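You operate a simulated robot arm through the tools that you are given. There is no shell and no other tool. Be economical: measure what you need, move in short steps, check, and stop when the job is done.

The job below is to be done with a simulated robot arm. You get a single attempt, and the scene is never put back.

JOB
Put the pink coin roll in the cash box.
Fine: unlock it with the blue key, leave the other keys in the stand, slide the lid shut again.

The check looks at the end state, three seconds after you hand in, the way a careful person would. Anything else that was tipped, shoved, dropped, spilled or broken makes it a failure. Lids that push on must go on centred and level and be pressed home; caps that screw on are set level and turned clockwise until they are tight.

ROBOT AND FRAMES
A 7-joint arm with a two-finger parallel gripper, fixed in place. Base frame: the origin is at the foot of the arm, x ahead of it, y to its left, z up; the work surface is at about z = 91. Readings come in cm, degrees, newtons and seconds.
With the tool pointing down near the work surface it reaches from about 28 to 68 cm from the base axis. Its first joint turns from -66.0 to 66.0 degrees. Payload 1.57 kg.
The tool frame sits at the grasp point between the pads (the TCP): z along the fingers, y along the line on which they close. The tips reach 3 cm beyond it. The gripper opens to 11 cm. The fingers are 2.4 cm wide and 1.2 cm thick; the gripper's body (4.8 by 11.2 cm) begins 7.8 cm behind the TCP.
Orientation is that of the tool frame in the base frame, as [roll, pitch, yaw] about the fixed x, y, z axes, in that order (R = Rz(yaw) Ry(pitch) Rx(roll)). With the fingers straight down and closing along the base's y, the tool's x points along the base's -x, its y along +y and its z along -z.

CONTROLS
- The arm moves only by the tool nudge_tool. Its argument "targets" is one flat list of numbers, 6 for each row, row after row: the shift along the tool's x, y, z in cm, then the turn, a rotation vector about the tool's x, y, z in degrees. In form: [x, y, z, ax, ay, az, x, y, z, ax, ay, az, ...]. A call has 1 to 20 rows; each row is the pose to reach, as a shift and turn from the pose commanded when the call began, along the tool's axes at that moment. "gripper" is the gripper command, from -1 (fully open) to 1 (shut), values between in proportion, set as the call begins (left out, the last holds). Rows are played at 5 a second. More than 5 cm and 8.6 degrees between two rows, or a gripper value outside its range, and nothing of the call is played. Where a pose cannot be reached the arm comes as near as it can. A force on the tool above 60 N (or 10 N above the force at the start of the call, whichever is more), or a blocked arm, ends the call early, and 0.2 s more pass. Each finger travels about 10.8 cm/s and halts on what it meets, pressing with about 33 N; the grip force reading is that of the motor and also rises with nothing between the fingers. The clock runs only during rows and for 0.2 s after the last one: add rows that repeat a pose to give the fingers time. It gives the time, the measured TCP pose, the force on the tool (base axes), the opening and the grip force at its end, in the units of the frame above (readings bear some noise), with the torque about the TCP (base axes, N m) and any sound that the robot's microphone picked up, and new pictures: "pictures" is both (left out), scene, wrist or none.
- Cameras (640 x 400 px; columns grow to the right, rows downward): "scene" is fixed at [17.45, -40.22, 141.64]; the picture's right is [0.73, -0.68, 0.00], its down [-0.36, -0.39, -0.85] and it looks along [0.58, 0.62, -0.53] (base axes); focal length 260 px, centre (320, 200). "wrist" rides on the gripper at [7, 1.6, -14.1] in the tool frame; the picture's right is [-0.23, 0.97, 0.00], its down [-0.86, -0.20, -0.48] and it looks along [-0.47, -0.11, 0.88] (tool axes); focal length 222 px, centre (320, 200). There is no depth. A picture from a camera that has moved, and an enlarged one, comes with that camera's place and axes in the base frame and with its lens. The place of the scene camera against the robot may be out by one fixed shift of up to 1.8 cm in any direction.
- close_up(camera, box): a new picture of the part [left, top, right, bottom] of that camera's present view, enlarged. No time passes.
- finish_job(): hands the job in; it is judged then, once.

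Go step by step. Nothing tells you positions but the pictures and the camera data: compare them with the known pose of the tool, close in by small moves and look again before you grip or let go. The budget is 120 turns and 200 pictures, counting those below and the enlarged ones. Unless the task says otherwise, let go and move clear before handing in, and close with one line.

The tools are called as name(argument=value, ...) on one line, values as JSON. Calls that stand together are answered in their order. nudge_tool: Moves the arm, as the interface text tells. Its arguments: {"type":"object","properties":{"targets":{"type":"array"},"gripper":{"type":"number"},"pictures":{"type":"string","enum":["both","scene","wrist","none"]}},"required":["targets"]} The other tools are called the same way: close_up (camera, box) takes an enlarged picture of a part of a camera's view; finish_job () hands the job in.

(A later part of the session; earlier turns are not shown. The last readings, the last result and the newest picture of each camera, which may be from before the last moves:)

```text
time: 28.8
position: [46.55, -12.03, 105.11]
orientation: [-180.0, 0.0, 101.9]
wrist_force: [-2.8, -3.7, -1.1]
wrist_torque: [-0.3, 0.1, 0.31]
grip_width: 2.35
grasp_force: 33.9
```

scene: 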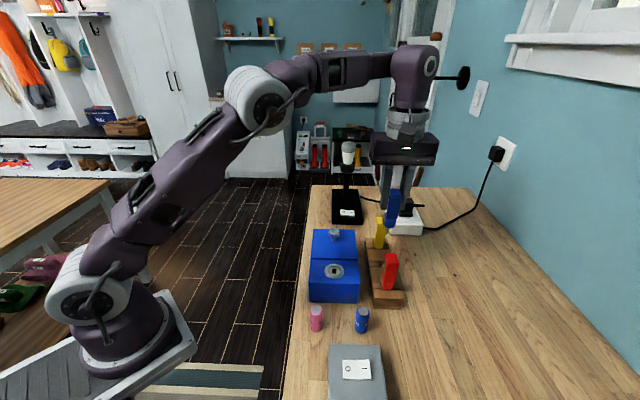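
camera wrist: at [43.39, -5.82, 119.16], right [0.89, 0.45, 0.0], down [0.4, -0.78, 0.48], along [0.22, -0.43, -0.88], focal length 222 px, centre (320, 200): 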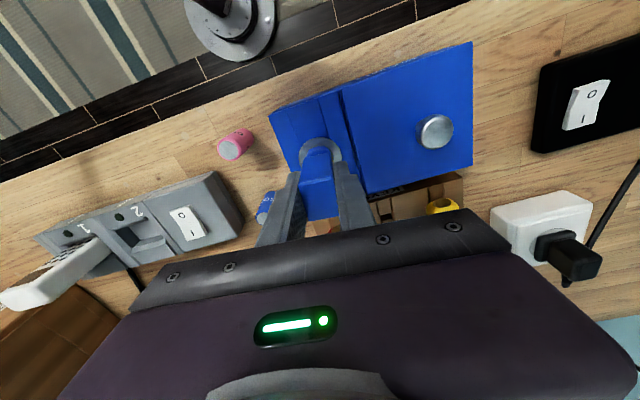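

Torque of 0.31 N·m shows the plug is at its 90° stop. I'll relax the key back within its play and check the plug stays put.

nudge_tool(targets=[0, 0, 0, 0, 0, -7, 0, 0, 0, 0, 0, -14, 0, 0, 0, 0, 0, -21, 0, 0, 0, 0, 0, -26, 0, 0, 0, 0, 0, -26], pictures="none")

nudge_tool(targets=[0, 0, 0, 0, 0, 0, 0, 0, 0, 0, 0, 0], pictures="none", gripper=0.2)

close_up(camera="scene", box=[315, 225, 355, 285])

close_up(camera="wrist", box=[240, 60, 400, 240])

```text
time: 30.0
position: [46.59, -12.1, 105.17]
orientation: [180.0, 0.0, 128.1]
wrist_force: [0.1, -0.4, -0.6]
wrist_torque: [-0.01, 0.0, -0.03]
grip_width: 2.34
grasp_force: 32.8
```

```text
time: 30.6
position: [46.65, -12.05, 105.15]
orientation: [-180.0, 0.0, 128.0]
wrist_force: [-0.5, -0.2, 0.6]
wrist_torque: [0.01, -0.01, -0.02]
grip_width: 4.39
grasp_force: 0.0
```

```text
6.67 times, centred on (335, 255) of scene
camera zoom: at [17.45, -40.22, 141.64], right [0.73, -0.68, 0.0], down [-0.36, -0.39, -0.85], along [0.58, 0.62, -0.53], focal length 1730 px, centre (220, -167)
```

zoom: 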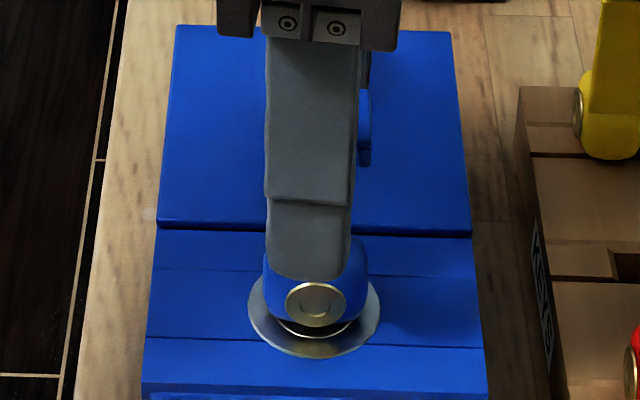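

```text
2.22 times, centred on (320, 150) of wrist
camera zoom: at [43.56, -5.56, 119.15], right [0.91, 0.42, 0.0], down [0.37, -0.8, 0.48], along [0.2, -0.43, -0.88], focal length 494 px, centre (320, 311)
```

zoom: 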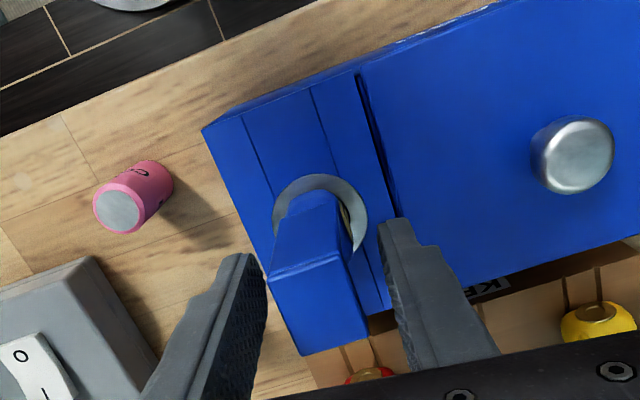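

The key stays in the lock. I'll rise clear and move above the lid knob.

nudge_tool(targets=[0, 0, -2, 0, 0, 0, 0, 0, -4, 0, 0, 0, 0, 0, -6, 0, 0, 0, 0, 0, -8, 0, 0, 0, 0.5, 3, -8, 0, 0, -3, 1, 6, -8, 0, 0, -7, 1.39, 9.02, -8, 0, 0, -7, 1.39, 9.02, -8, 0, 0, -7])

close_up(camera="wrist", box=[220, 80, 380, 220])

close_up(camera="scene", box=[295, 180, 385, 310])

```text
time: 32.4
position: [52.85, -5.36, 113.39]
orientation: [-180.0, 0.1, 135.0]
wrist_force: [-0.3, 0.1, -0.8]
wrist_torque: [0.01, 0.01, 0.02]
grip_width: 4.41
grasp_force: 0.0
camera wrist: at [49.05, 0.67, 127.31], right [0.85, 0.53, 0.0], down [0.46, -0.75, 0.48], along [0.25, -0.41, -0.88], focal length 222 px, centre (320, 200)
```

scene: 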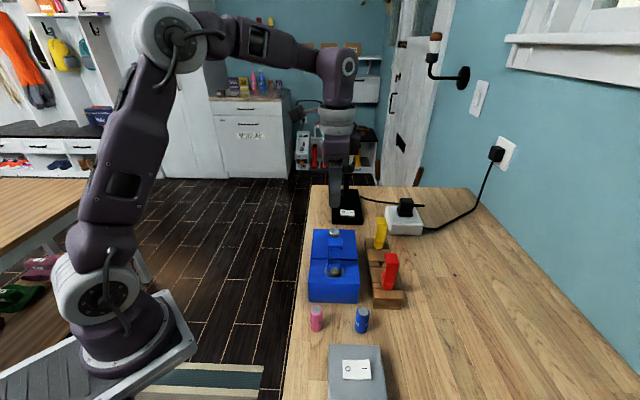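
wrist: 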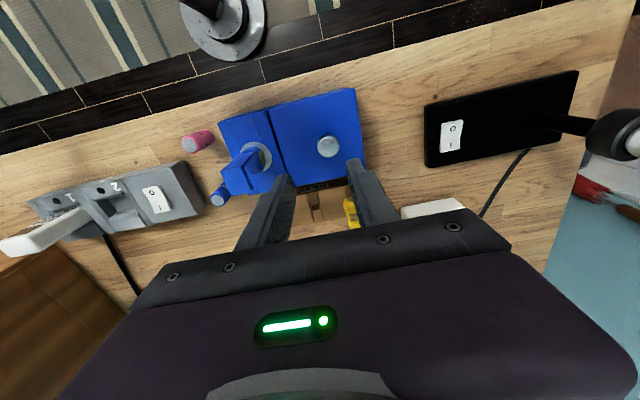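

```text
2.86 times, centred on (300, 150) of wrist
camera zoom: at [49.05, 0.67, 127.31], right [0.85, 0.53, 0.0], down [0.46, -0.75, 0.48], along [0.25, -0.41, -0.88], focal length 635 px, centre (377, 343)
```

zoom: 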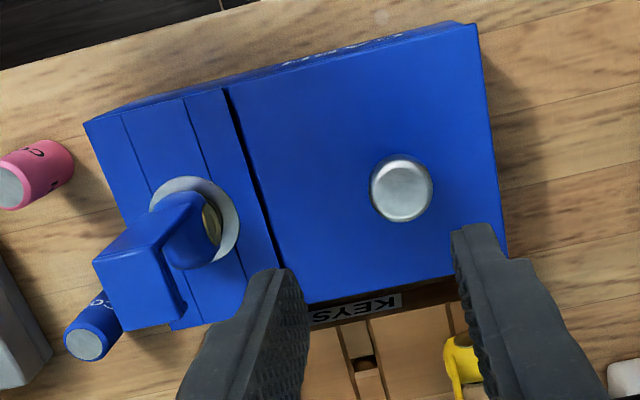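

```text
3.08 times, centred on (340, 245) of scene
camera zoom: at [17.45, -40.22, 141.64], right [0.73, -0.68, 0.0], down [-0.36, -0.39, -0.85], along [0.58, 0.62, -0.53], focal length 799 px, centre (258, 62)
```

zoom: 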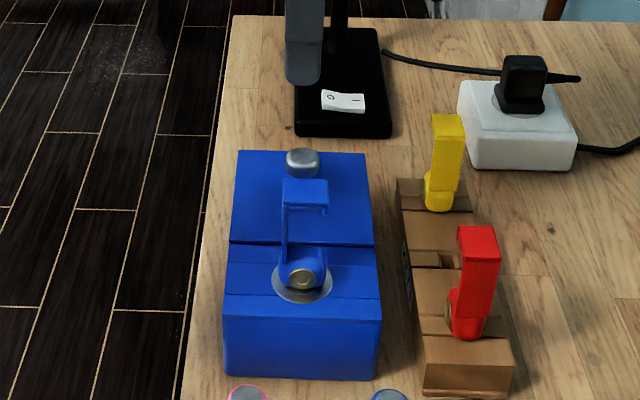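

The knob is at about (53.4,-4.9), top near z 101.2. I'll go down around it.

nudge_tool(targets=[-0.06, 0.7, 2, 0, 0, 0, -0.06, 0.7, 5, 0, 0, 0, -0.06, 0.7, 8, 0, 0, 0, -0.06, 0.7, 10, 0, 0, 0, -0.06, 0.7, 10, 0, 0, 0], pictures="wrist")

close_up(camera="scene", box=[295, 190, 385, 310])

close_up(camera="wrist", box=[240, 120, 400, 220])

```text
time: 33.6
position: [53.16, -5.12, 103.03]
orientation: [180.0, 0.0, 135.0]
wrist_force: [-0.3, 0.2, 0.6]
wrist_torque: [0.02, 0.01, 0.0]
grip_width: 4.4
grasp_force: 0.1
camera wrist: at [49.48, 0.95, 117.18], right [0.85, 0.53, 0.0], down [0.46, -0.75, 0.48], along [0.25, -0.41, -0.88], focal length 222 px, centre (320, 200)
```

wrist: 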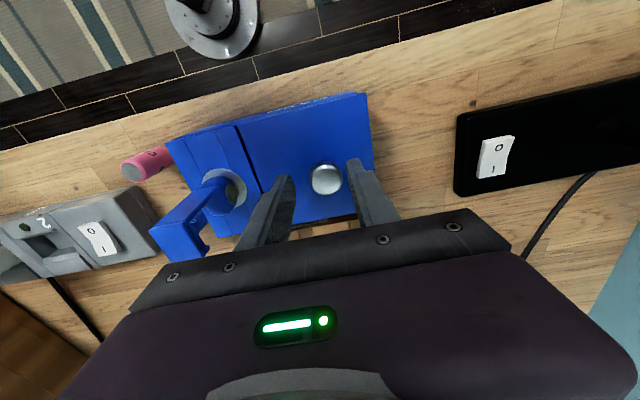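

```text
3.33 times, centred on (340, 250) of scene
camera zoom: at [17.45, -40.22, 141.64], right [0.73, -0.68, 0.0], down [-0.36, -0.39, -0.85], along [0.58, 0.62, -0.53], focal length 865 px, centre (253, 33)
```

zoom: 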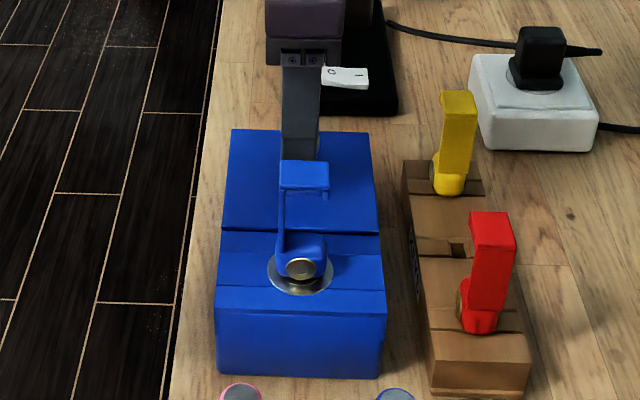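

```text
4.00 times, centred on (320, 170) of wrist
camera zoom: at [49.48, 0.95, 117.18], right [0.85, 0.53, 0.0], down [0.46, -0.75, 0.48], along [0.25, -0.41, -0.88], focal length 888 px, centre (320, 320)
```

zoom: 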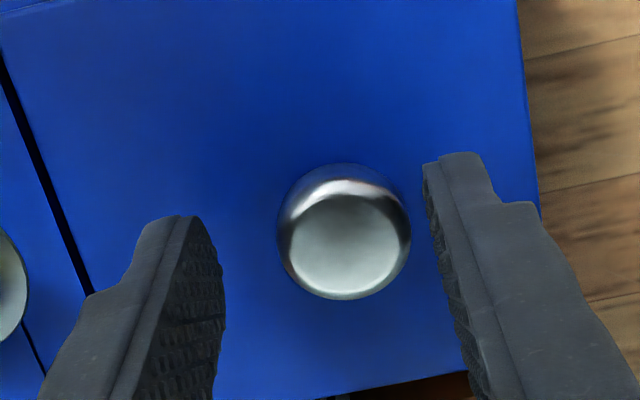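

nudge_tool(targets=[-0.05, 0.5, 0, 0, 0, 0, -0.05, 0.5, 0.7, 0, 0, 0, -0.05, 0.5, 1.2, 0, 0, 0, -0.05, 0.5, 1.2, 0, 0, 0], pictures="none")

nudge_tool(targets=[0, 0, 0, 0, 0, 0, 0, 0, 0, 0, 0, 0, 0, 0, 0, 0, 0, 0], gripper=1, pictures="none")

close_up(camera="wrist", box=[200, 80, 440, 230])

```text
time: 34.6
position: [53.64, -4.72, 101.98]
orientation: [180.0, 0.0, 135.0]
wrist_force: [-0.1, 0.1, 1.4]
wrist_torque: [0.0, -0.03, -0.01]
grip_width: 4.37
grasp_force: 0.2
```

```text
time: 35.4
position: [53.73, -4.72, 101.89]
orientation: [-180.0, 0.0, 134.9]
wrist_force: [-0.2, -0.6, 0.3]
wrist_torque: [-0.03, -0.02, 0.0]
grip_width: 2.71
grasp_force: 33.3
```

```text
2.67 times, centred on (320, 155) of wrist
camera zoom: at [49.97, 1.41, 116.0], right [0.85, 0.53, 0.0], down [0.46, -0.75, 0.48], along [0.25, -0.41, -0.88], focal length 592 px, centre (320, 320)
```

zoom: 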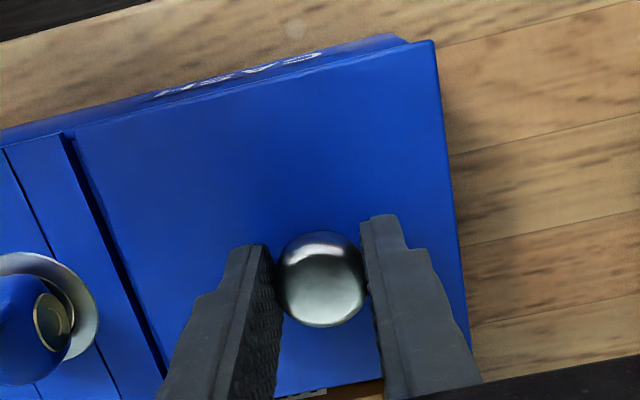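

I have the knob. I'll pull the lid gently along +s by 1 cm and watch the force.

nudge_tool(targets=[0, 0.25, 0, 0, 0, 0, 0, 0.5, 0, 0, 0, 0, 0, 0.75, 0, 0, 0, 0, 0, 1, 0, 0, 0, 0, 0, 1, 0, 0, 0, 0], pictures="none")

close_up(camera="wrist", box=[200, 80, 440, 230])

```text
time: 36.6
position: [54.43, -4.02, 101.91]
orientation: [-180.0, 0.0, 135.0]
wrist_force: [-4.6, 4.8, 7.9]
wrist_torque: [0.18, 0.18, 0.0]
grip_width: 2.7
grasp_force: 32.6
```

```text
2.67 times, centred on (320, 155) of wrist
camera zoom: at [50.64, 2.08, 116.0], right [0.85, 0.53, 0.0], down [0.46, -0.75, 0.48], along [0.25, -0.41, -0.88], focal length 592 px, centre (320, 320)
```

zoom: 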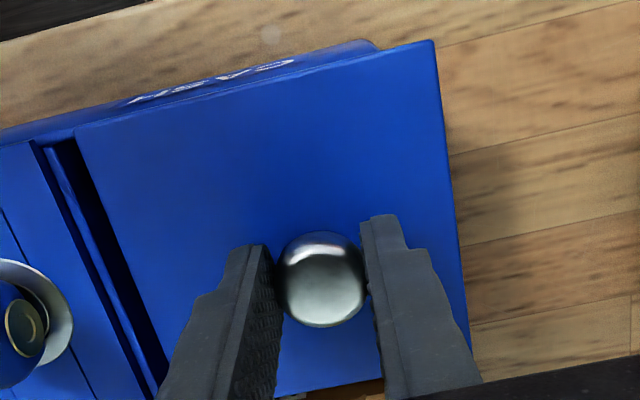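

The lid slides open with the box staying put. I'll continue, correcting a slight side load.

nudge_tool(targets=[0.08, 0.4, -0.05, 0, 0, 0, 0.1, 0.8, -0.05, 0, 0, 0, 0.11, 1.2, -0.05, 0, 0, 0, 0.12, 1.6, -0.05, 0, 0, 0, 0.13, 2, -0.05, 0, 0, 0, 0.14, 2.4, -0.05, 0, 0, 0, 0.15, 2.8, -0.05, 0, 0, 0, 0.15, 2.8, -0.05, 0, 0, 0], pictures="none")

close_up(camera="wrist", box=[200, 80, 440, 230])

close_up(camera="scene", box=[295, 190, 385, 310])

```text
time: 38.4
position: [56.24, -1.98, 101.95]
orientation: [179.9, 0.0, 135.0]
wrist_force: [4.5, -4.7, 5.2]
wrist_torque: [-0.31, -0.27, 0.04]
grip_width: 2.72
grasp_force: 32.8
```

```text
2.67 times, centred on (320, 155) of wrist
camera zoom: at [52.55, 4.12, 115.99], right [0.85, 0.53, 0.0], down [0.46, -0.75, 0.48], along [0.25, -0.41, -0.88], focal length 592 px, centre (320, 320)
```

zoom: 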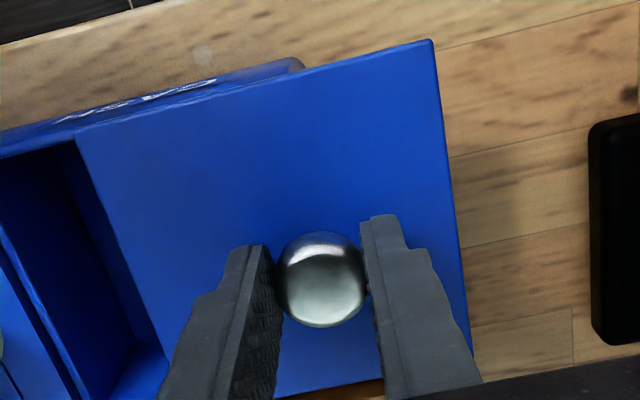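

```text
3.33 times, centred on (340, 250) of scene
camera zoom: at [17.45, -40.23, 141.64], right [0.73, -0.68, 0.0], down [-0.36, -0.39, -0.85], along [0.58, 0.62, -0.53], focal length 865 px, centre (253, 33)
```

zoom: 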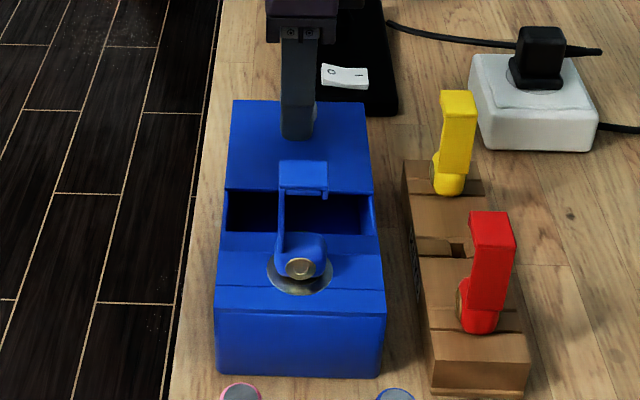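

nudge_tool(targets=[-0.07, 0.4, -0.05, 0, 0, 0, -0.07, 0.8, -0.05, 0, 0, 0, -0.06, 1.2, -0.05, 0, 0, 0, -0.05, 1.6, -0.05, 0, 0, 0, -0.05, 2, -0.05, 0, 0, 0, -0.04, 2.4, -0.05, 0, 0, 0, -0.04, 2.8, -0.05, 0, 0, 0, -0.04, 3.2, -0.05, 0, 0, 0, -0.04, 3.2, -0.05, 0, 0, 0], pictures="none")

close_up(camera="scene", box=[295, 190, 385, 310])

```text
time: 40.4
position: [58.68, 0.32, 102.09]
orientation: [-180.0, 0.0, 135.0]
wrist_force: [-1.0, 0.2, 1.0]
wrist_torque: [0.31, 0.26, 0.0]
grip_width: 2.73
grasp_force: 33.1
```

```text
3.33 times, centred on (340, 250) of scene
camera zoom: at [17.45, -40.22, 141.64], right [0.73, -0.68, 0.0], down [-0.36, -0.39, -0.85], along [0.58, 0.62, -0.53], focal length 865 px, centre (253, 33)
```

zoom: 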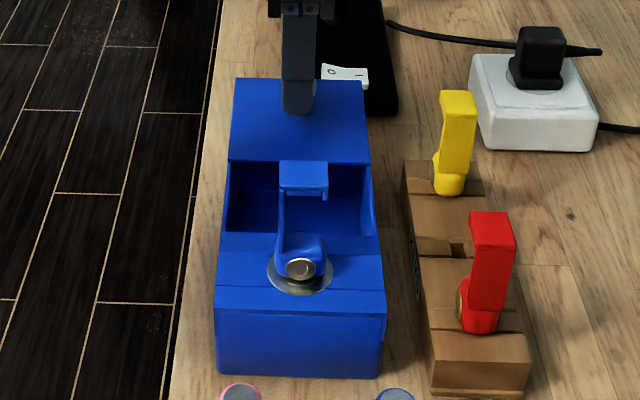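

It's open about 6.8 cm. I'll back off 1.3 cm so the lid's weight stays over the box, then let go.

nudge_tool(targets=[0, -0.4, 0, 0, 0, 0, 0, -0.8, 0, 0, 0, 0, 0, -1.3, 0, 0, 0, 0, 0, -1.3, 0, 0, 0, 0], pictures="none")

nudge_tool(targets=[0, 0, 0, 0, 0, 0, 0, 0, 0, 0, 0, 0], gripper=0.15, pictures="none")

nudge_tool(targets=[0, 0, -2, 0, 0, 0, 0, 0, -5, 0, 0, 0, 0, 0, -8, 0, 0, 0, 0, 0, -11, 0, 0, 0, 0, 0, -11, 0, 0, 0])

close_up(camera="scene", box=[295, 190, 385, 340])

close_up(camera="wrist", box=[100, 60, 400, 230])

```text
time: 41.4
position: [57.67, -0.54, 102.03]
orientation: [-180.0, 0.0, 135.0]
wrist_force: [0.4, -0.3, -0.7]
wrist_torque: [-0.1, -0.2, -0.03]
grip_width: 2.69
grasp_force: 33.0
```

```text
time: 42.0
position: [57.6, -0.62, 101.97]
orientation: [179.9, 0.0, 135.0]
wrist_force: [-0.9, 0.2, 0.1]
wrist_torque: [-0.05, -0.02, 0.01]
grip_width: 4.68
grasp_force: 0.0
```

```text
time: 43.2
position: [57.79, -0.43, 113.14]
orientation: [-180.0, 0.1, 135.0]
wrist_force: [-0.5, 0.0, -0.3]
wrist_torque: [-0.01, 0.0, 0.01]
grip_width: 4.69
grasp_force: 0.0
camera wrist: at [53.91, 5.53, 127.1], right [0.85, 0.53, 0.0], down [0.46, -0.75, 0.48], along [0.25, -0.41, -0.88], focal length 222 px, centre (320, 200)
```

scene: 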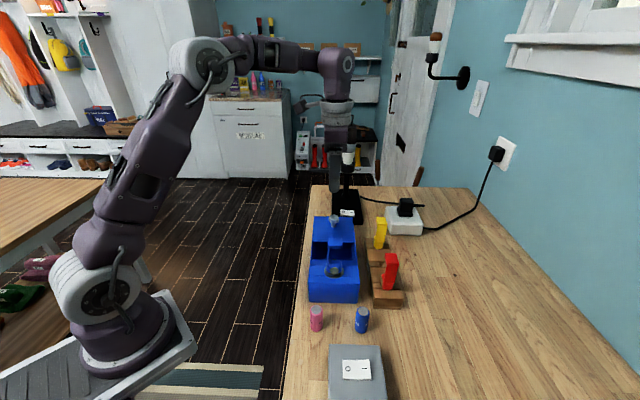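
wrist: 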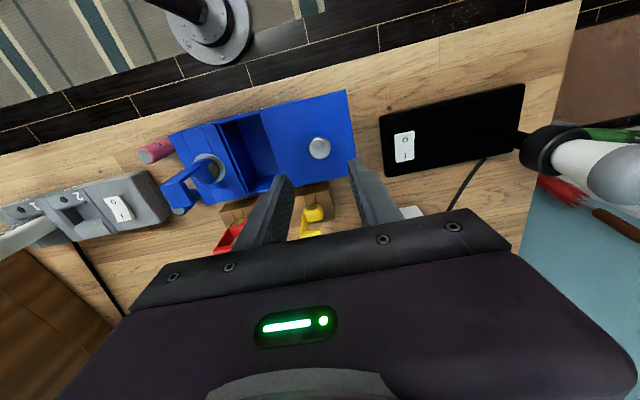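

```text
2.67 times, centred on (340, 265) of scene
camera zoom: at [17.45, -40.22, 141.64], right [0.73, -0.68, 0.0], down [-0.36, -0.39, -0.85], along [0.58, 0.62, -0.53], focal length 692 px, centre (267, 27)
```

zoom: 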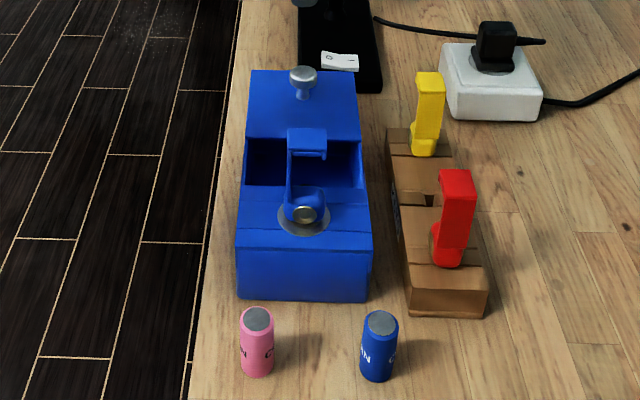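

```text
2.13 times, centred on (250, 145) of wrist
camera zoom: at [53.91, 5.53, 127.1], right [0.85, 0.53, 0.0], down [0.46, -0.75, 0.48], along [0.25, -0.41, -0.88], focal length 474 px, centre (469, 317)
```

zoom: 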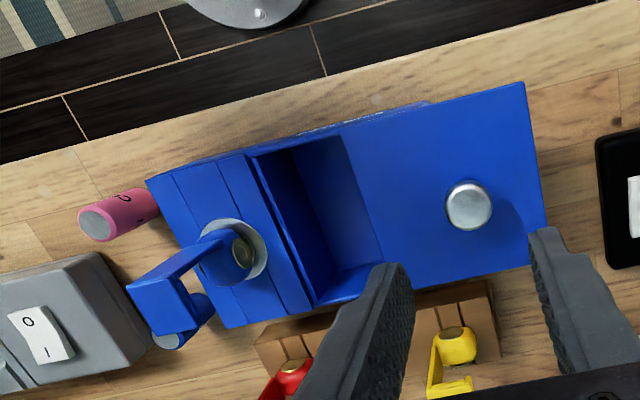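

The lid is stable and the opening is centred near (51.2,-7.2). Next is the pink roll at about (37.85,-16.0), top near z 96; I'll move above it.

nudge_tool(targets=[0, -1, -1.5, 0, 0, 0, 0.5, -4, -1.5, 0, 0, -6, 1, -8, -1.5, 0, 0, -12, 1.5, -12, -1.5, 0, 0, -20, 2, -16, -1.5, 0, 0, -28, 2.5, -19, -1.5, 0, 0, -35, 3, -22, -1.5, 0, 0, -40, 3.08, -25.1, -1.5, 0, 0, -45, 3.08, -25.1, -1.5, 0, 0, -45, 3.08, -25.1, -1.5, 0, 0, -45], pictures="none")

close_up(camera="wrist", box=[240, 80, 400, 230])

close_up(camera="scene", box=[295, 190, 385, 340])

```text
time: 45.4
position: [37.7, -16.25, 114.51]
orientation: [179.9, 0.0, 180.0]
wrist_force: [0.2, 1.2, -0.2]
wrist_torque: [0.0, -0.01, -0.02]
grip_width: 4.69
grasp_force: 0.2
```

```text
2.67 times, centred on (320, 155) of wrist
camera zoom: at [30.72, -14.56, 128.54], right [0.23, 0.97, 0.0], down [0.86, -0.2, 0.48], along [0.47, -0.11, -0.88], focal length 592 px, centre (320, 320)
```

zoom: 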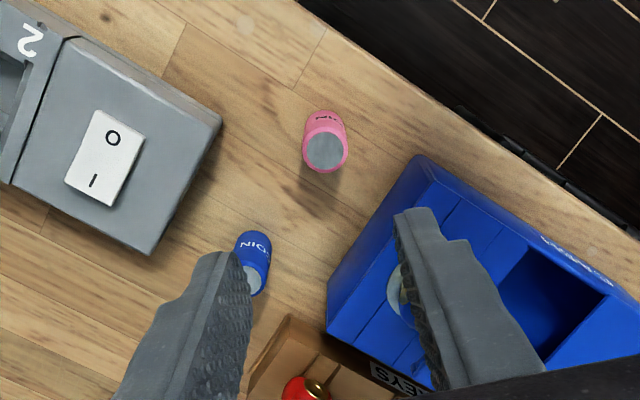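

```text
2.67 times, centred on (340, 265) of scene
camera zoom: at [17.44, -40.22, 141.64], right [0.73, -0.68, 0.0], down [-0.36, -0.39, -0.85], along [0.58, 0.62, -0.53], focal length 692 px, centre (267, 27)
```

zoom: 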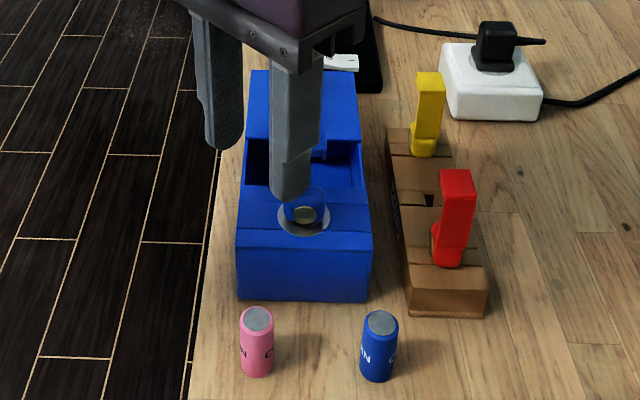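

nudge_tool(targets=[-0.2, 0.2, 3, 0, 0, 0, -0.2, 0.2, 6, 0, 0, 0, -0.2, 0.2, 9, 0, 0, 0, -0.2, 0.2, 12, 0, 0, 0, -0.2, 0.2, 14, 0, 0, 0, -0.2, 0.2, 14, 0, 0, 0], pictures="none")

close_up(camera="wrist", box=[240, 100, 400, 230])

close_up(camera="scene", box=[280, 220, 370, 340])

```text
time: 46.8
position: [37.84, -16.0, 100.48]
orientation: [180.0, 0.0, 180.0]
wrist_force: [-0.9, 0.1, 0.0]
wrist_torque: [0.02, -0.03, 0.05]
grip_width: 4.71
grasp_force: 0.0
```

```text
3.08 times, centred on (320, 165) of wrist
camera zoom: at [30.92, -14.33, 114.46], right [0.23, 0.97, 0.0], down [0.85, -0.2, 0.48], along [0.47, -0.11, -0.88], focal length 684 px, centre (320, 308)
```

zoom: 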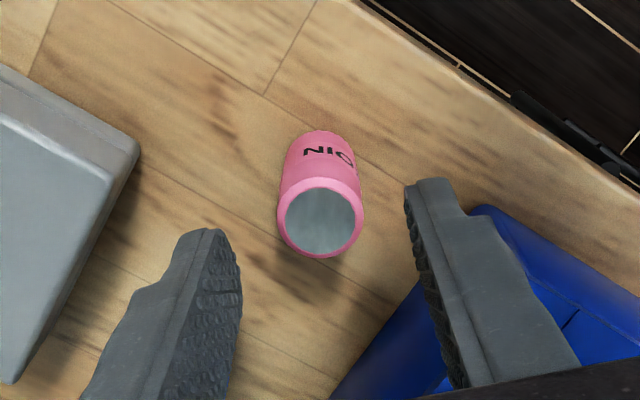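

```text
3.33 times, centred on (325, 280) of scene
camera zoom: at [17.45, -40.22, 141.64], right [0.73, -0.68, 0.0], down [-0.36, -0.39, -0.85], along [0.58, 0.62, -0.53], focal length 865 px, centre (303, -67)
```

zoom: 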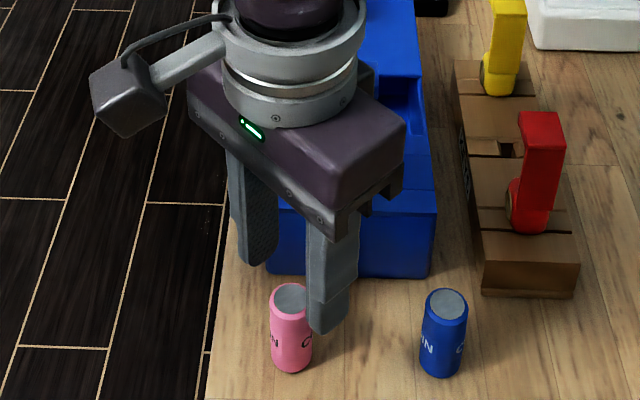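

nudge_tool(targets=[-0.1, 0, 2, 0, 0, 0, -0.1, 0, 4, 0, 0, 0, -0.1, 0, 5.4, 0, 0, 0, -0.1, 0, 5.4, 0, 0, 0], pictures="none")

nudge_tool(targets=[0, 0, 0, 0, 0, 0, 0, 0, 0, 0, 0, 0, 0, 0, 0, 0, 0, 0], gripper=1, pictures="none")

nudge_tool(targets=[0, 0, -1, 0, 0, 0, 0, 0, -3, 0, 0, 0, 0, 0, -6, 0, 0, 0, 0, 0, -10, 0, 0, 0, 0, 0, -14, 0, 0, 0, 0, 0, -18, 0, 0, 0, 0, 0, -18, 0, 0, 0])

close_up(camera="scene", box=[270, 150, 380, 340])

```text
time: 47.8
position: [38.15, -15.85, 95.06]
orientation: [-180.0, 0.0, 180.0]
wrist_force: [0.0, 0.1, 0.4]
wrist_torque: [0.05, 0.0, 0.0]
grip_width: 4.69
grasp_force: 0.0
```

```text
time: 48.6
position: [38.0, -15.86, 95.01]
orientation: [180.0, 0.0, -180.0]
wrist_force: [-0.6, -0.3, 0.5]
wrist_torque: [-0.02, -0.01, 0.03]
grip_width: 2.36
grasp_force: 32.9
```

```text
time: 50.2
position: [38.23, -15.92, 113.29]
orientation: [180.0, 0.0, -180.0]
wrist_force: [-0.1, 0.5, -1.6]
wrist_torque: [-0.04, 0.0, 0.01]
grip_width: 2.39
grasp_force: 33.1
camera wrist: at [31.27, -14.3, 127.38], right [0.23, 0.97, 0.0], down [0.86, -0.2, 0.48], along [0.47, -0.11, -0.88], focal length 222 px, centre (320, 200)
```

scene: 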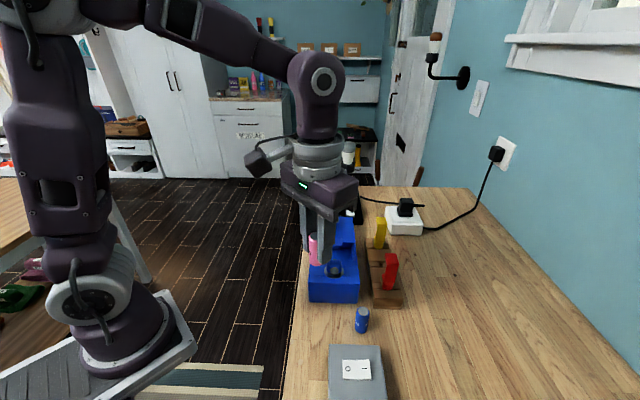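
wrist: 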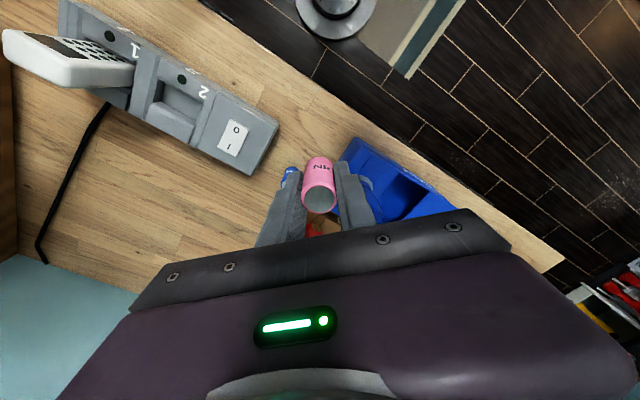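

```text
2.11 times, centred on (325, 245) of scene
camera zoom: at [17.45, -40.22, 141.64], right [0.73, -0.68, 0.0], down [-0.36, -0.39, -0.85], along [0.58, 0.62, -0.53], focal length 546 px, centre (310, 105)
```

zoom: 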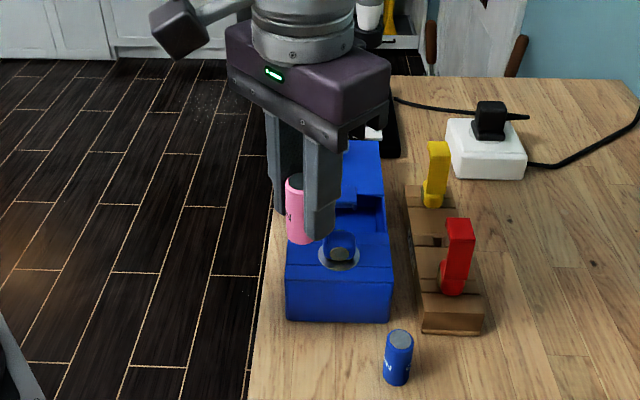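

I have the roll. I'll carry it high over to the opening while turning to yaw 45, so the fingers close across the box and the camera stays clear of the key.

nudge_tool(targets=[0, 0, -2, 0, 0, 0, -0.7, 0.5, -2.5, 0, 0, 8, -1.5, 1, -2.5, 0, 0, 16, -2.3, 1.5, -2.5, 0, 0, 24, -3, 2, -2.5, 0, 0, 32, -3.8, 2.5, -2.5, 0, 0, 40, -4.6, 3, -2.5, 0, 0, 48, -5.4, 3.6, -2.5, 0, 0, 56, -6.2, 4.1, -2.5, 0, 0, 64, -7, 4.7, -2.5, 0, 0, 72, -7.8, 5.2, -2.5, 0, 0, 80, -8.6, 5.7, -2.5, 0, 0, 88, -9.4, 6.3, -2.5, 0, 0, 96, -10.2, 6.8, -2.5, 0, 0, 104, -11, 7.4, -2.5, 0, 0, 112, -11.8, 7.9, -2.5, 0, 0, 120, -12.6, 8.4, -2.5, 0, 0, 128, -13, 8.7, -2.5, 0, 0, 135, -13, 8.7, -2.5, 0, 0, 135, -13, 8.7, -2.5, 0, 0, 135])

close_up(camera="wrist", box=[220, 60, 420, 230])

close_up(camera="scene", box=[290, 150, 390, 310])

```text
time: 54.4
position: [51.11, -7.23, 115.68]
orientation: [-180.0, 0.1, 44.9]
wrist_force: [-0.8, 0.5, -1.4]
wrist_torque: [-0.01, 0.01, 0.0]
grip_width: 2.31
grasp_force: 33.1
camera wrist: at [57.16, -3.53, 129.66], right [0.53, -0.85, 0.0], down [-0.75, -0.46, 0.48], along [-0.41, -0.25, -0.88], focal length 222 px, centre (320, 200)
```

scene: 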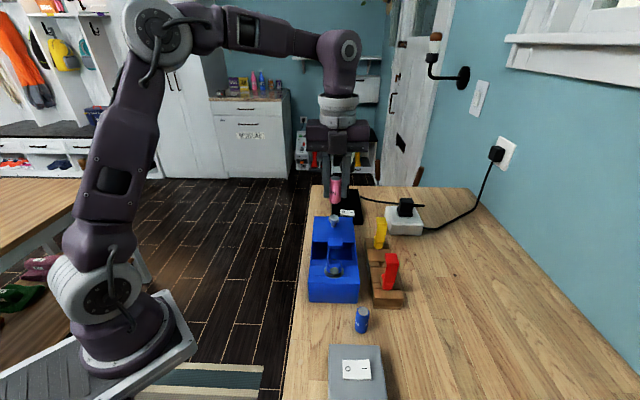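
wrist: 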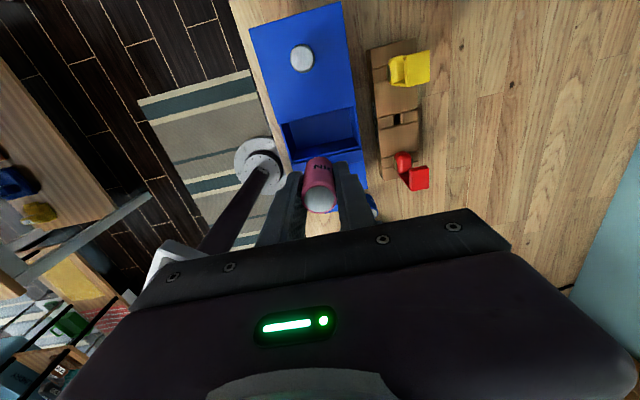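

```text
2.35 times, centred on (320, 145) of wrist
camera zoom: at [57.16, -3.53, 129.66], right [0.53, -0.85, 0.0], down [-0.75, -0.46, 0.48], along [-0.41, -0.25, -0.88], focal length 523 px, centre (320, 329)
```

zoom: 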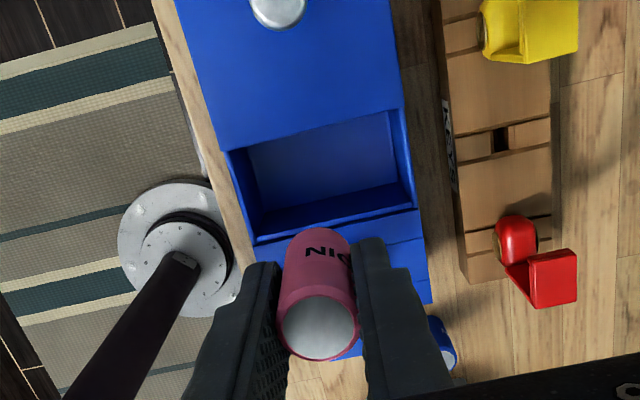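

```text
2.50 times, centred on (340, 230) of scene
camera zoom: at [17.45, -40.22, 141.64], right [0.73, -0.68, 0.0], down [-0.36, -0.39, -0.85], along [0.58, 0.62, -0.53], focal length 649 px, centre (270, 125)
```

zoom: 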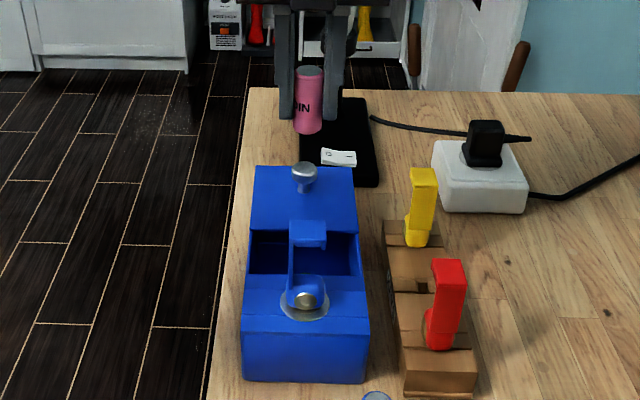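

The roll is over the centre of the opening. I'll go down to just above the rim and check.

nudge_tool(targets=[0, 0.15, 3, 0, 0, 0, 0, 0.15, 6, 0, 0, 0, 0, 0.15, 9, 0, 0, 0, 0, 0.15, 12, 0, 0, 0, 0, 0.15, 12, 0, 0, 0], pictures="none")

close_up(camera="wrist", box=[220, 60, 420, 230])

close_up(camera="scene", box=[290, 170, 390, 310])

```text
time: 55.6
position: [51.12, -7.35, 103.76]
orientation: [-180.0, 0.0, 45.0]
wrist_force: [0.3, -0.6, -1.4]
wrist_torque: [0.01, 0.02, -0.01]
grip_width: 2.35
grasp_force: 32.8
```

```text
2.35 times, centred on (320, 145) of wrist
camera zoom: at [57.22, -3.62, 117.73], right [0.53, -0.85, 0.0], down [-0.75, -0.46, 0.48], along [-0.41, -0.25, -0.88], focal length 523 px, centre (320, 329)
```

zoom: 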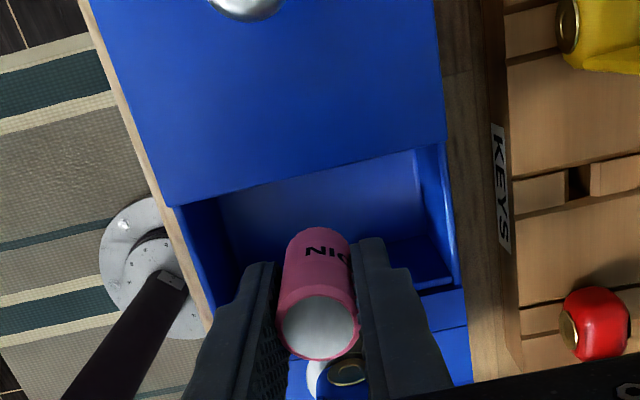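

```text
2.86 times, centred on (340, 240) of scene
camera zoom: at [17.45, -40.22, 141.64], right [0.73, -0.68, 0.0], down [-0.36, -0.39, -0.85], along [0.58, 0.62, -0.53], focal length 742 px, centre (263, 86)
```

zoom: 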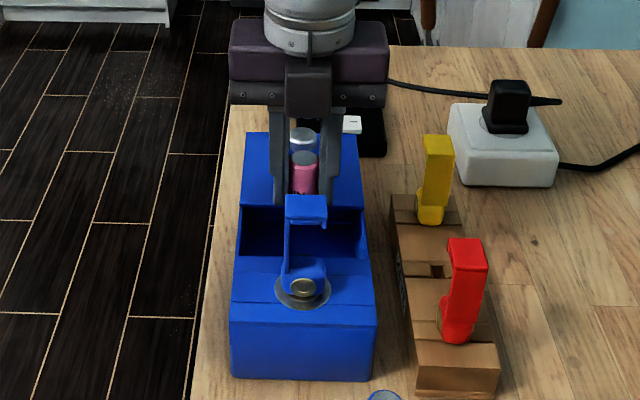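

There's a dark block on the front of the hand; I'll check its clearance to the key before going lower.

close_up(camera="scene", box=[312, 170, 362, 260])

```text
4.44 times, centred on (337, 215) of scene
camera zoom: at [17.45, -40.22, 141.64], right [0.73, -0.68, 0.0], down [-0.36, -0.39, -0.85], along [0.58, 0.62, -0.53], focal length 1154 px, centre (244, 133)
```

zoom: 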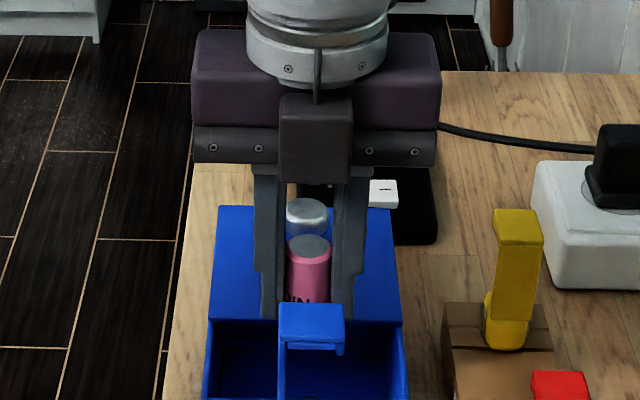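

The block looks like a module on the -s side of the hand. I'll shift 0.7 cm away from the key and go down part way, then re-check.

nudge_tool(targets=[0.7, 0.1, 0, 0, 0, 0, 0.7, 0.1, 1.5, 0, 0, 0, 0.7, 0.1, 3, 0, 0, 0, 0.7, 0.1, 3, 0, 0, 0], pictures="none")

close_up(camera="scene", box=[312, 170, 362, 260])

close_up(camera="wrist", box=[220, 60, 420, 230])

```text
time: 56.6
position: [51.65, -6.73, 100.57]
orientation: [-180.0, -0.1, 45.0]
wrist_force: [-0.5, -0.5, -2.6]
wrist_torque: [0.0, -0.03, 0.01]
grip_width: 2.35
grasp_force: 33.2
```

```text
4.44 times, centred on (337, 215) of scene
camera zoom: at [17.45, -40.22, 141.64], right [0.73, -0.68, 0.0], down [-0.36, -0.39, -0.85], along [0.58, 0.62, -0.53], focal length 1154 px, centre (244, 133)
```

zoom: 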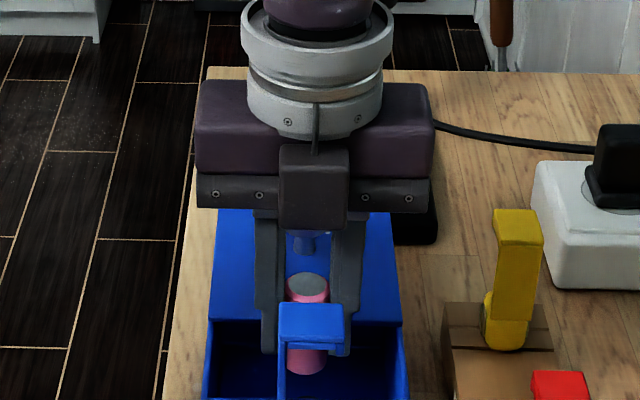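

```text
2.35 times, centred on (320, 145) of wrist
camera zoom: at [57.8, -3.09, 114.59], right [0.53, -0.85, 0.0], down [-0.75, -0.46, 0.48], along [-0.41, -0.25, -0.88], focal length 523 px, centre (320, 329)
```

zoom: 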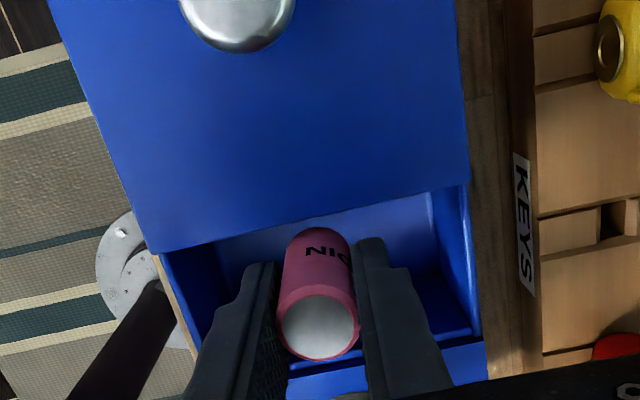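

Image geometry shows the block stays well above the key's roof for the next few centimetres. I'll go down another 3 cm and re-check.

nudge_tool(targets=[0, 0, 0.8, 0, 0, 0, 0, 0, 1.6, 0, 0, 0, 0, 0, 2.4, 0, 0, 0, 0, 0, 3, 0, 0, 0, 0, 0, 3, 0, 0, 0], pictures="none")

close_up(camera="scene", box=[312, 190, 362, 280])

close_up(camera="wrist", box=[220, 60, 420, 230])

```text
time: 57.8
position: [51.75, -6.89, 97.63]
orientation: [-180.0, 0.0, 45.0]
wrist_force: [1.2, -0.3, -1.9]
wrist_torque: [-0.01, -0.01, -0.01]
grip_width: 2.36
grasp_force: 32.8
```

```text
4.44 times, centred on (337, 235) of scene
camera zoom: at [17.45, -40.22, 141.64], right [0.73, -0.68, 0.0], down [-0.36, -0.39, -0.85], along [0.58, 0.62, -0.53], focal length 1154 px, centre (244, 44)
```

zoom: 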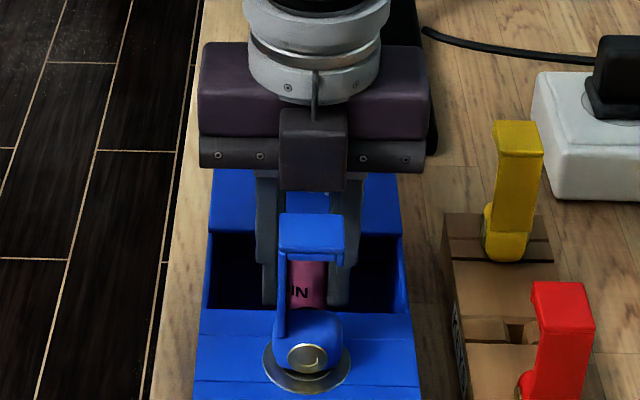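

```text
2.35 times, centred on (320, 145) of wrist
camera zoom: at [57.82, -3.16, 111.62], right [0.53, -0.85, 0.0], down [-0.75, -0.46, 0.48], along [-0.41, -0.25, -0.88], focal length 523 px, centre (320, 329)
```

zoom: 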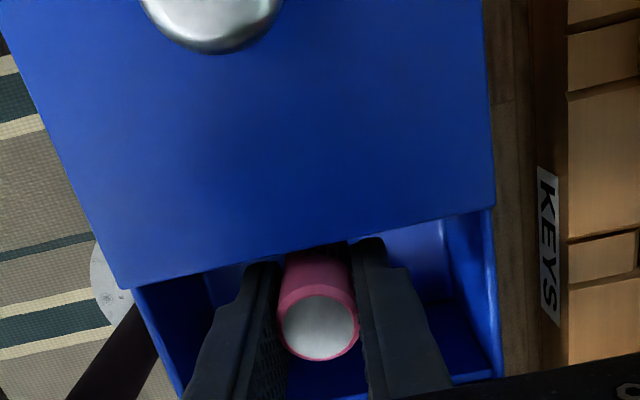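

nudge_tool(targets=[-0.1, 0, 0.4, 0, 0, 0, -0.1, 0, 0.7, 0, 0, 0, -0.1, 0, 1, 0, 0, 0, -0.1, 0, 1, 0, 0, 0], pictures="none")

close_up(camera="scene", box=[312, 190, 362, 280])

```text
time: 58.8
position: [51.72, -6.92, 96.56]
orientation: [-180.0, 0.0, 45.0]
wrist_force: [0.1, 0.3, -2.3]
wrist_torque: [-0.01, -0.01, 0.02]
grip_width: 2.34
grasp_force: 33.0
```

```text
4.44 times, centred on (337, 235) of scene
camera zoom: at [17.45, -40.22, 141.64], right [0.73, -0.68, 0.0], down [-0.36, -0.39, -0.85], along [0.58, 0.62, -0.53], focal length 1154 px, centre (244, 44)
```

zoom: 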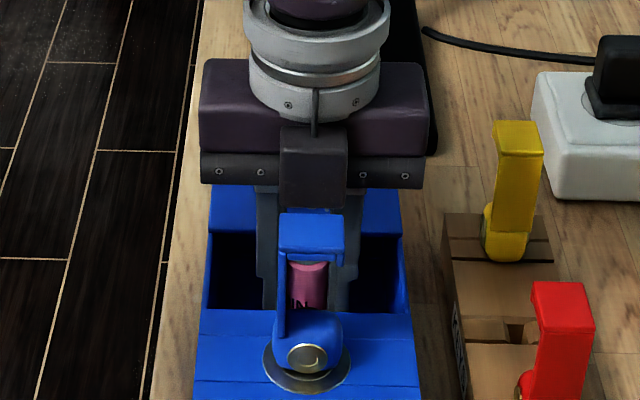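

nudge_tool(targets=[0, 0, 0.2, 0, 0, 0, 0, 0, 0.4, 0, 0, 0, 0, 0, 0.4, 0, 0, 0], pictures="none")

nudge_tool(targets=[0, 0, 0, 0, 0, 0, 0, 0, 0, 0, 0, 0], gripper=0.25, pictures="none")

nudge_tool(targets=[0, 0, -1.5, 0, 0, 0, 0, 0, -4, 0, 0, 0, 0, 0, -8, 0, 0, 0, 0, 0, -12, 0, 0, 0, 0, 0, -16, 0, 0, 0, 0, 0, -16, 0, 0, 0], pictures="none")

close_up(camera="wrist", box=[220, 40, 420, 230])

close_up(camera="scene", box=[305, 205, 370, 305])

```text
time: 59.6
position: [51.66, -6.96, 96.28]
orientation: [180.0, 0.0, 45.0]
wrist_force: [-1.0, 0.3, -1.7]
wrist_torque: [0.0, -0.02, -0.04]
grip_width: 2.36
grasp_force: 33.3
```

```text
time: 60.2
position: [51.72, -6.95, 96.27]
orientation: [180.0, 0.1, 44.9]
wrist_force: [0.1, 0.0, 0.6]
wrist_torque: [0.03, 0.03, -0.01]
grip_width: 4.13
grasp_force: 0.1
```

```text
time: 61.6
position: [51.57, -7.09, 112.41]
orientation: [179.9, 0.0, 45.0]
wrist_force: [0.3, -0.2, -0.4]
wrist_torque: [-0.01, 0.0, -0.01]
grip_width: 4.14
grasp_force: 0.1
```

```text
2.11 times, centred on (320, 135) of wrist
camera zoom: at [57.67, -3.35, 126.4], right [0.53, -0.85, 0.0], down [-0.75, -0.46, 0.48], along [-0.41, -0.25, -0.88], focal length 468 px, centre (320, 337)
```

zoom: 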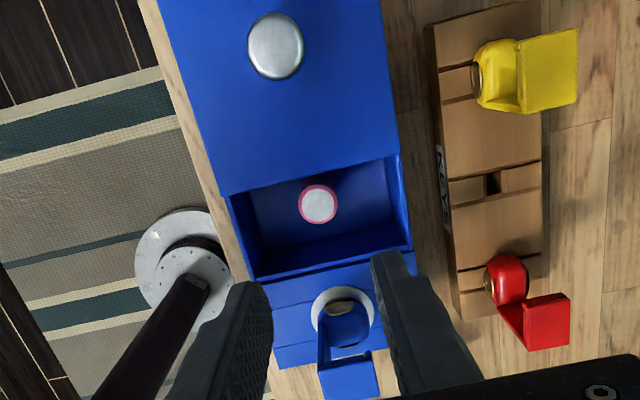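

```text
4.00 times, centred on (338, 255) of scene
camera zoom: at [17.45, -40.22, 141.64], right [0.73, -0.68, 0.0], down [-0.36, -0.39, -0.85], along [0.58, 0.62, -0.53], focal length 1038 px, centre (250, -20)
```

zoom: 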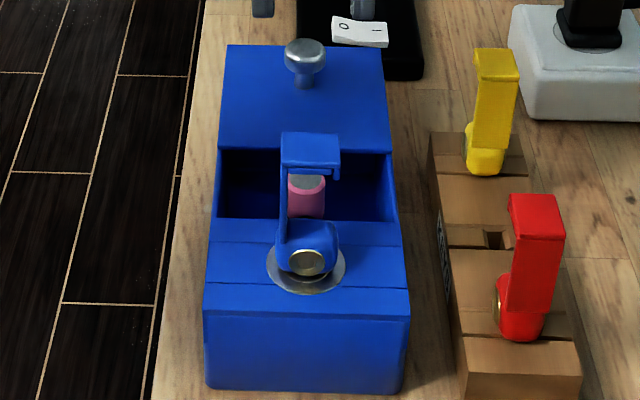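

The roll stands in the box. I'll check closely whether its top is below the lid's underside.

close_up(camera="scene", box=[322, 235, 346, 260])

close_up(camera="wrist", box=[280, 95, 360, 175])

```text
16.00 times, centred on (334, 248) of scene
camera zoom: at [17.45, -40.22, 141.64], right [0.73, -0.68, 0.0], down [-0.36, -0.39, -0.85], along [0.58, 0.62, -0.53], focal length 4153 px, centre (96, -560)
```

zoom: 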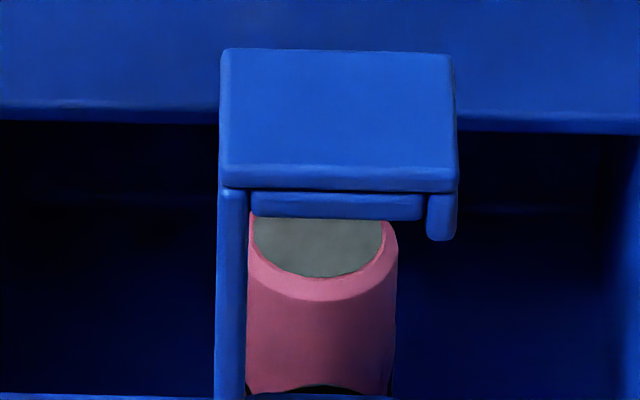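

```text
5.00 times, centred on (320, 135) of wrist
camera zoom: at [57.67, -3.35, 126.4], right [0.53, -0.85, 0.0], down [-0.75, -0.46, 0.48], along [-0.41, -0.25, -0.88], focal length 1111 px, centre (320, 525)
```

zoom: 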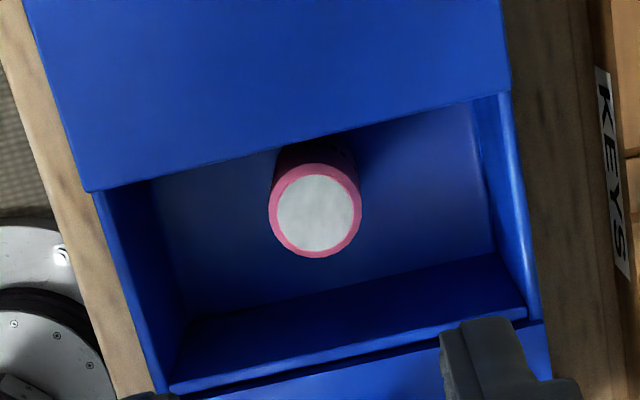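

The floor is near z 91, so the roll's top should be around 96.5, under the lid. I'll return to the knob at (57.7,-0.5) with yaw 135.

nudge_tool(targets=[1, 0, 0, 0, 0, -8, 2, 0, 0, 0, 0, -16, 3, 0, 0, 0, 0, -24, 4, 0, 0, 0, 0, -32, 5, 0, 0, 0, 0, -40, 6, -0.1, 0, 0, 0, -48, 7, -0.1, 0, 0, 0, -56, 8, -0.2, 0, 0, 0, -64, 8.9, -0.3, 0, 0, 0, -72, 8.9, -0.3, 0, 0, 0, -80, 8.9, -0.3, 0, 0, 0, -88, 8.9, -0.3, 0, 0, 0, -90, 8.9, -0.3, 0, 0, 0, -90], gripper=0.15, pictures="none")

close_up(camera="wrist", box=[220, 80, 380, 220])

```text
time: 64.4
position: [57.71, -0.46, 112.2]
orientation: [-180.0, 0.0, 135.1]
wrist_force: [-0.5, -0.9, 0.1]
wrist_torque: [-0.01, 0.01, 0.04]
grip_width: 4.67
grasp_force: 0.1
```

```text
2.86 times, centred on (300, 150) of wrist
camera zoom: at [53.97, 5.64, 126.31], right [0.85, 0.53, 0.0], down [0.46, -0.75, 0.48], along [0.25, -0.41, -0.88], focal length 635 px, centre (377, 343)
```

zoom: 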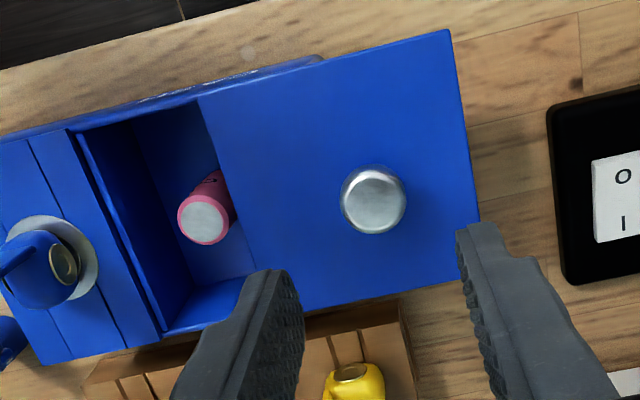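

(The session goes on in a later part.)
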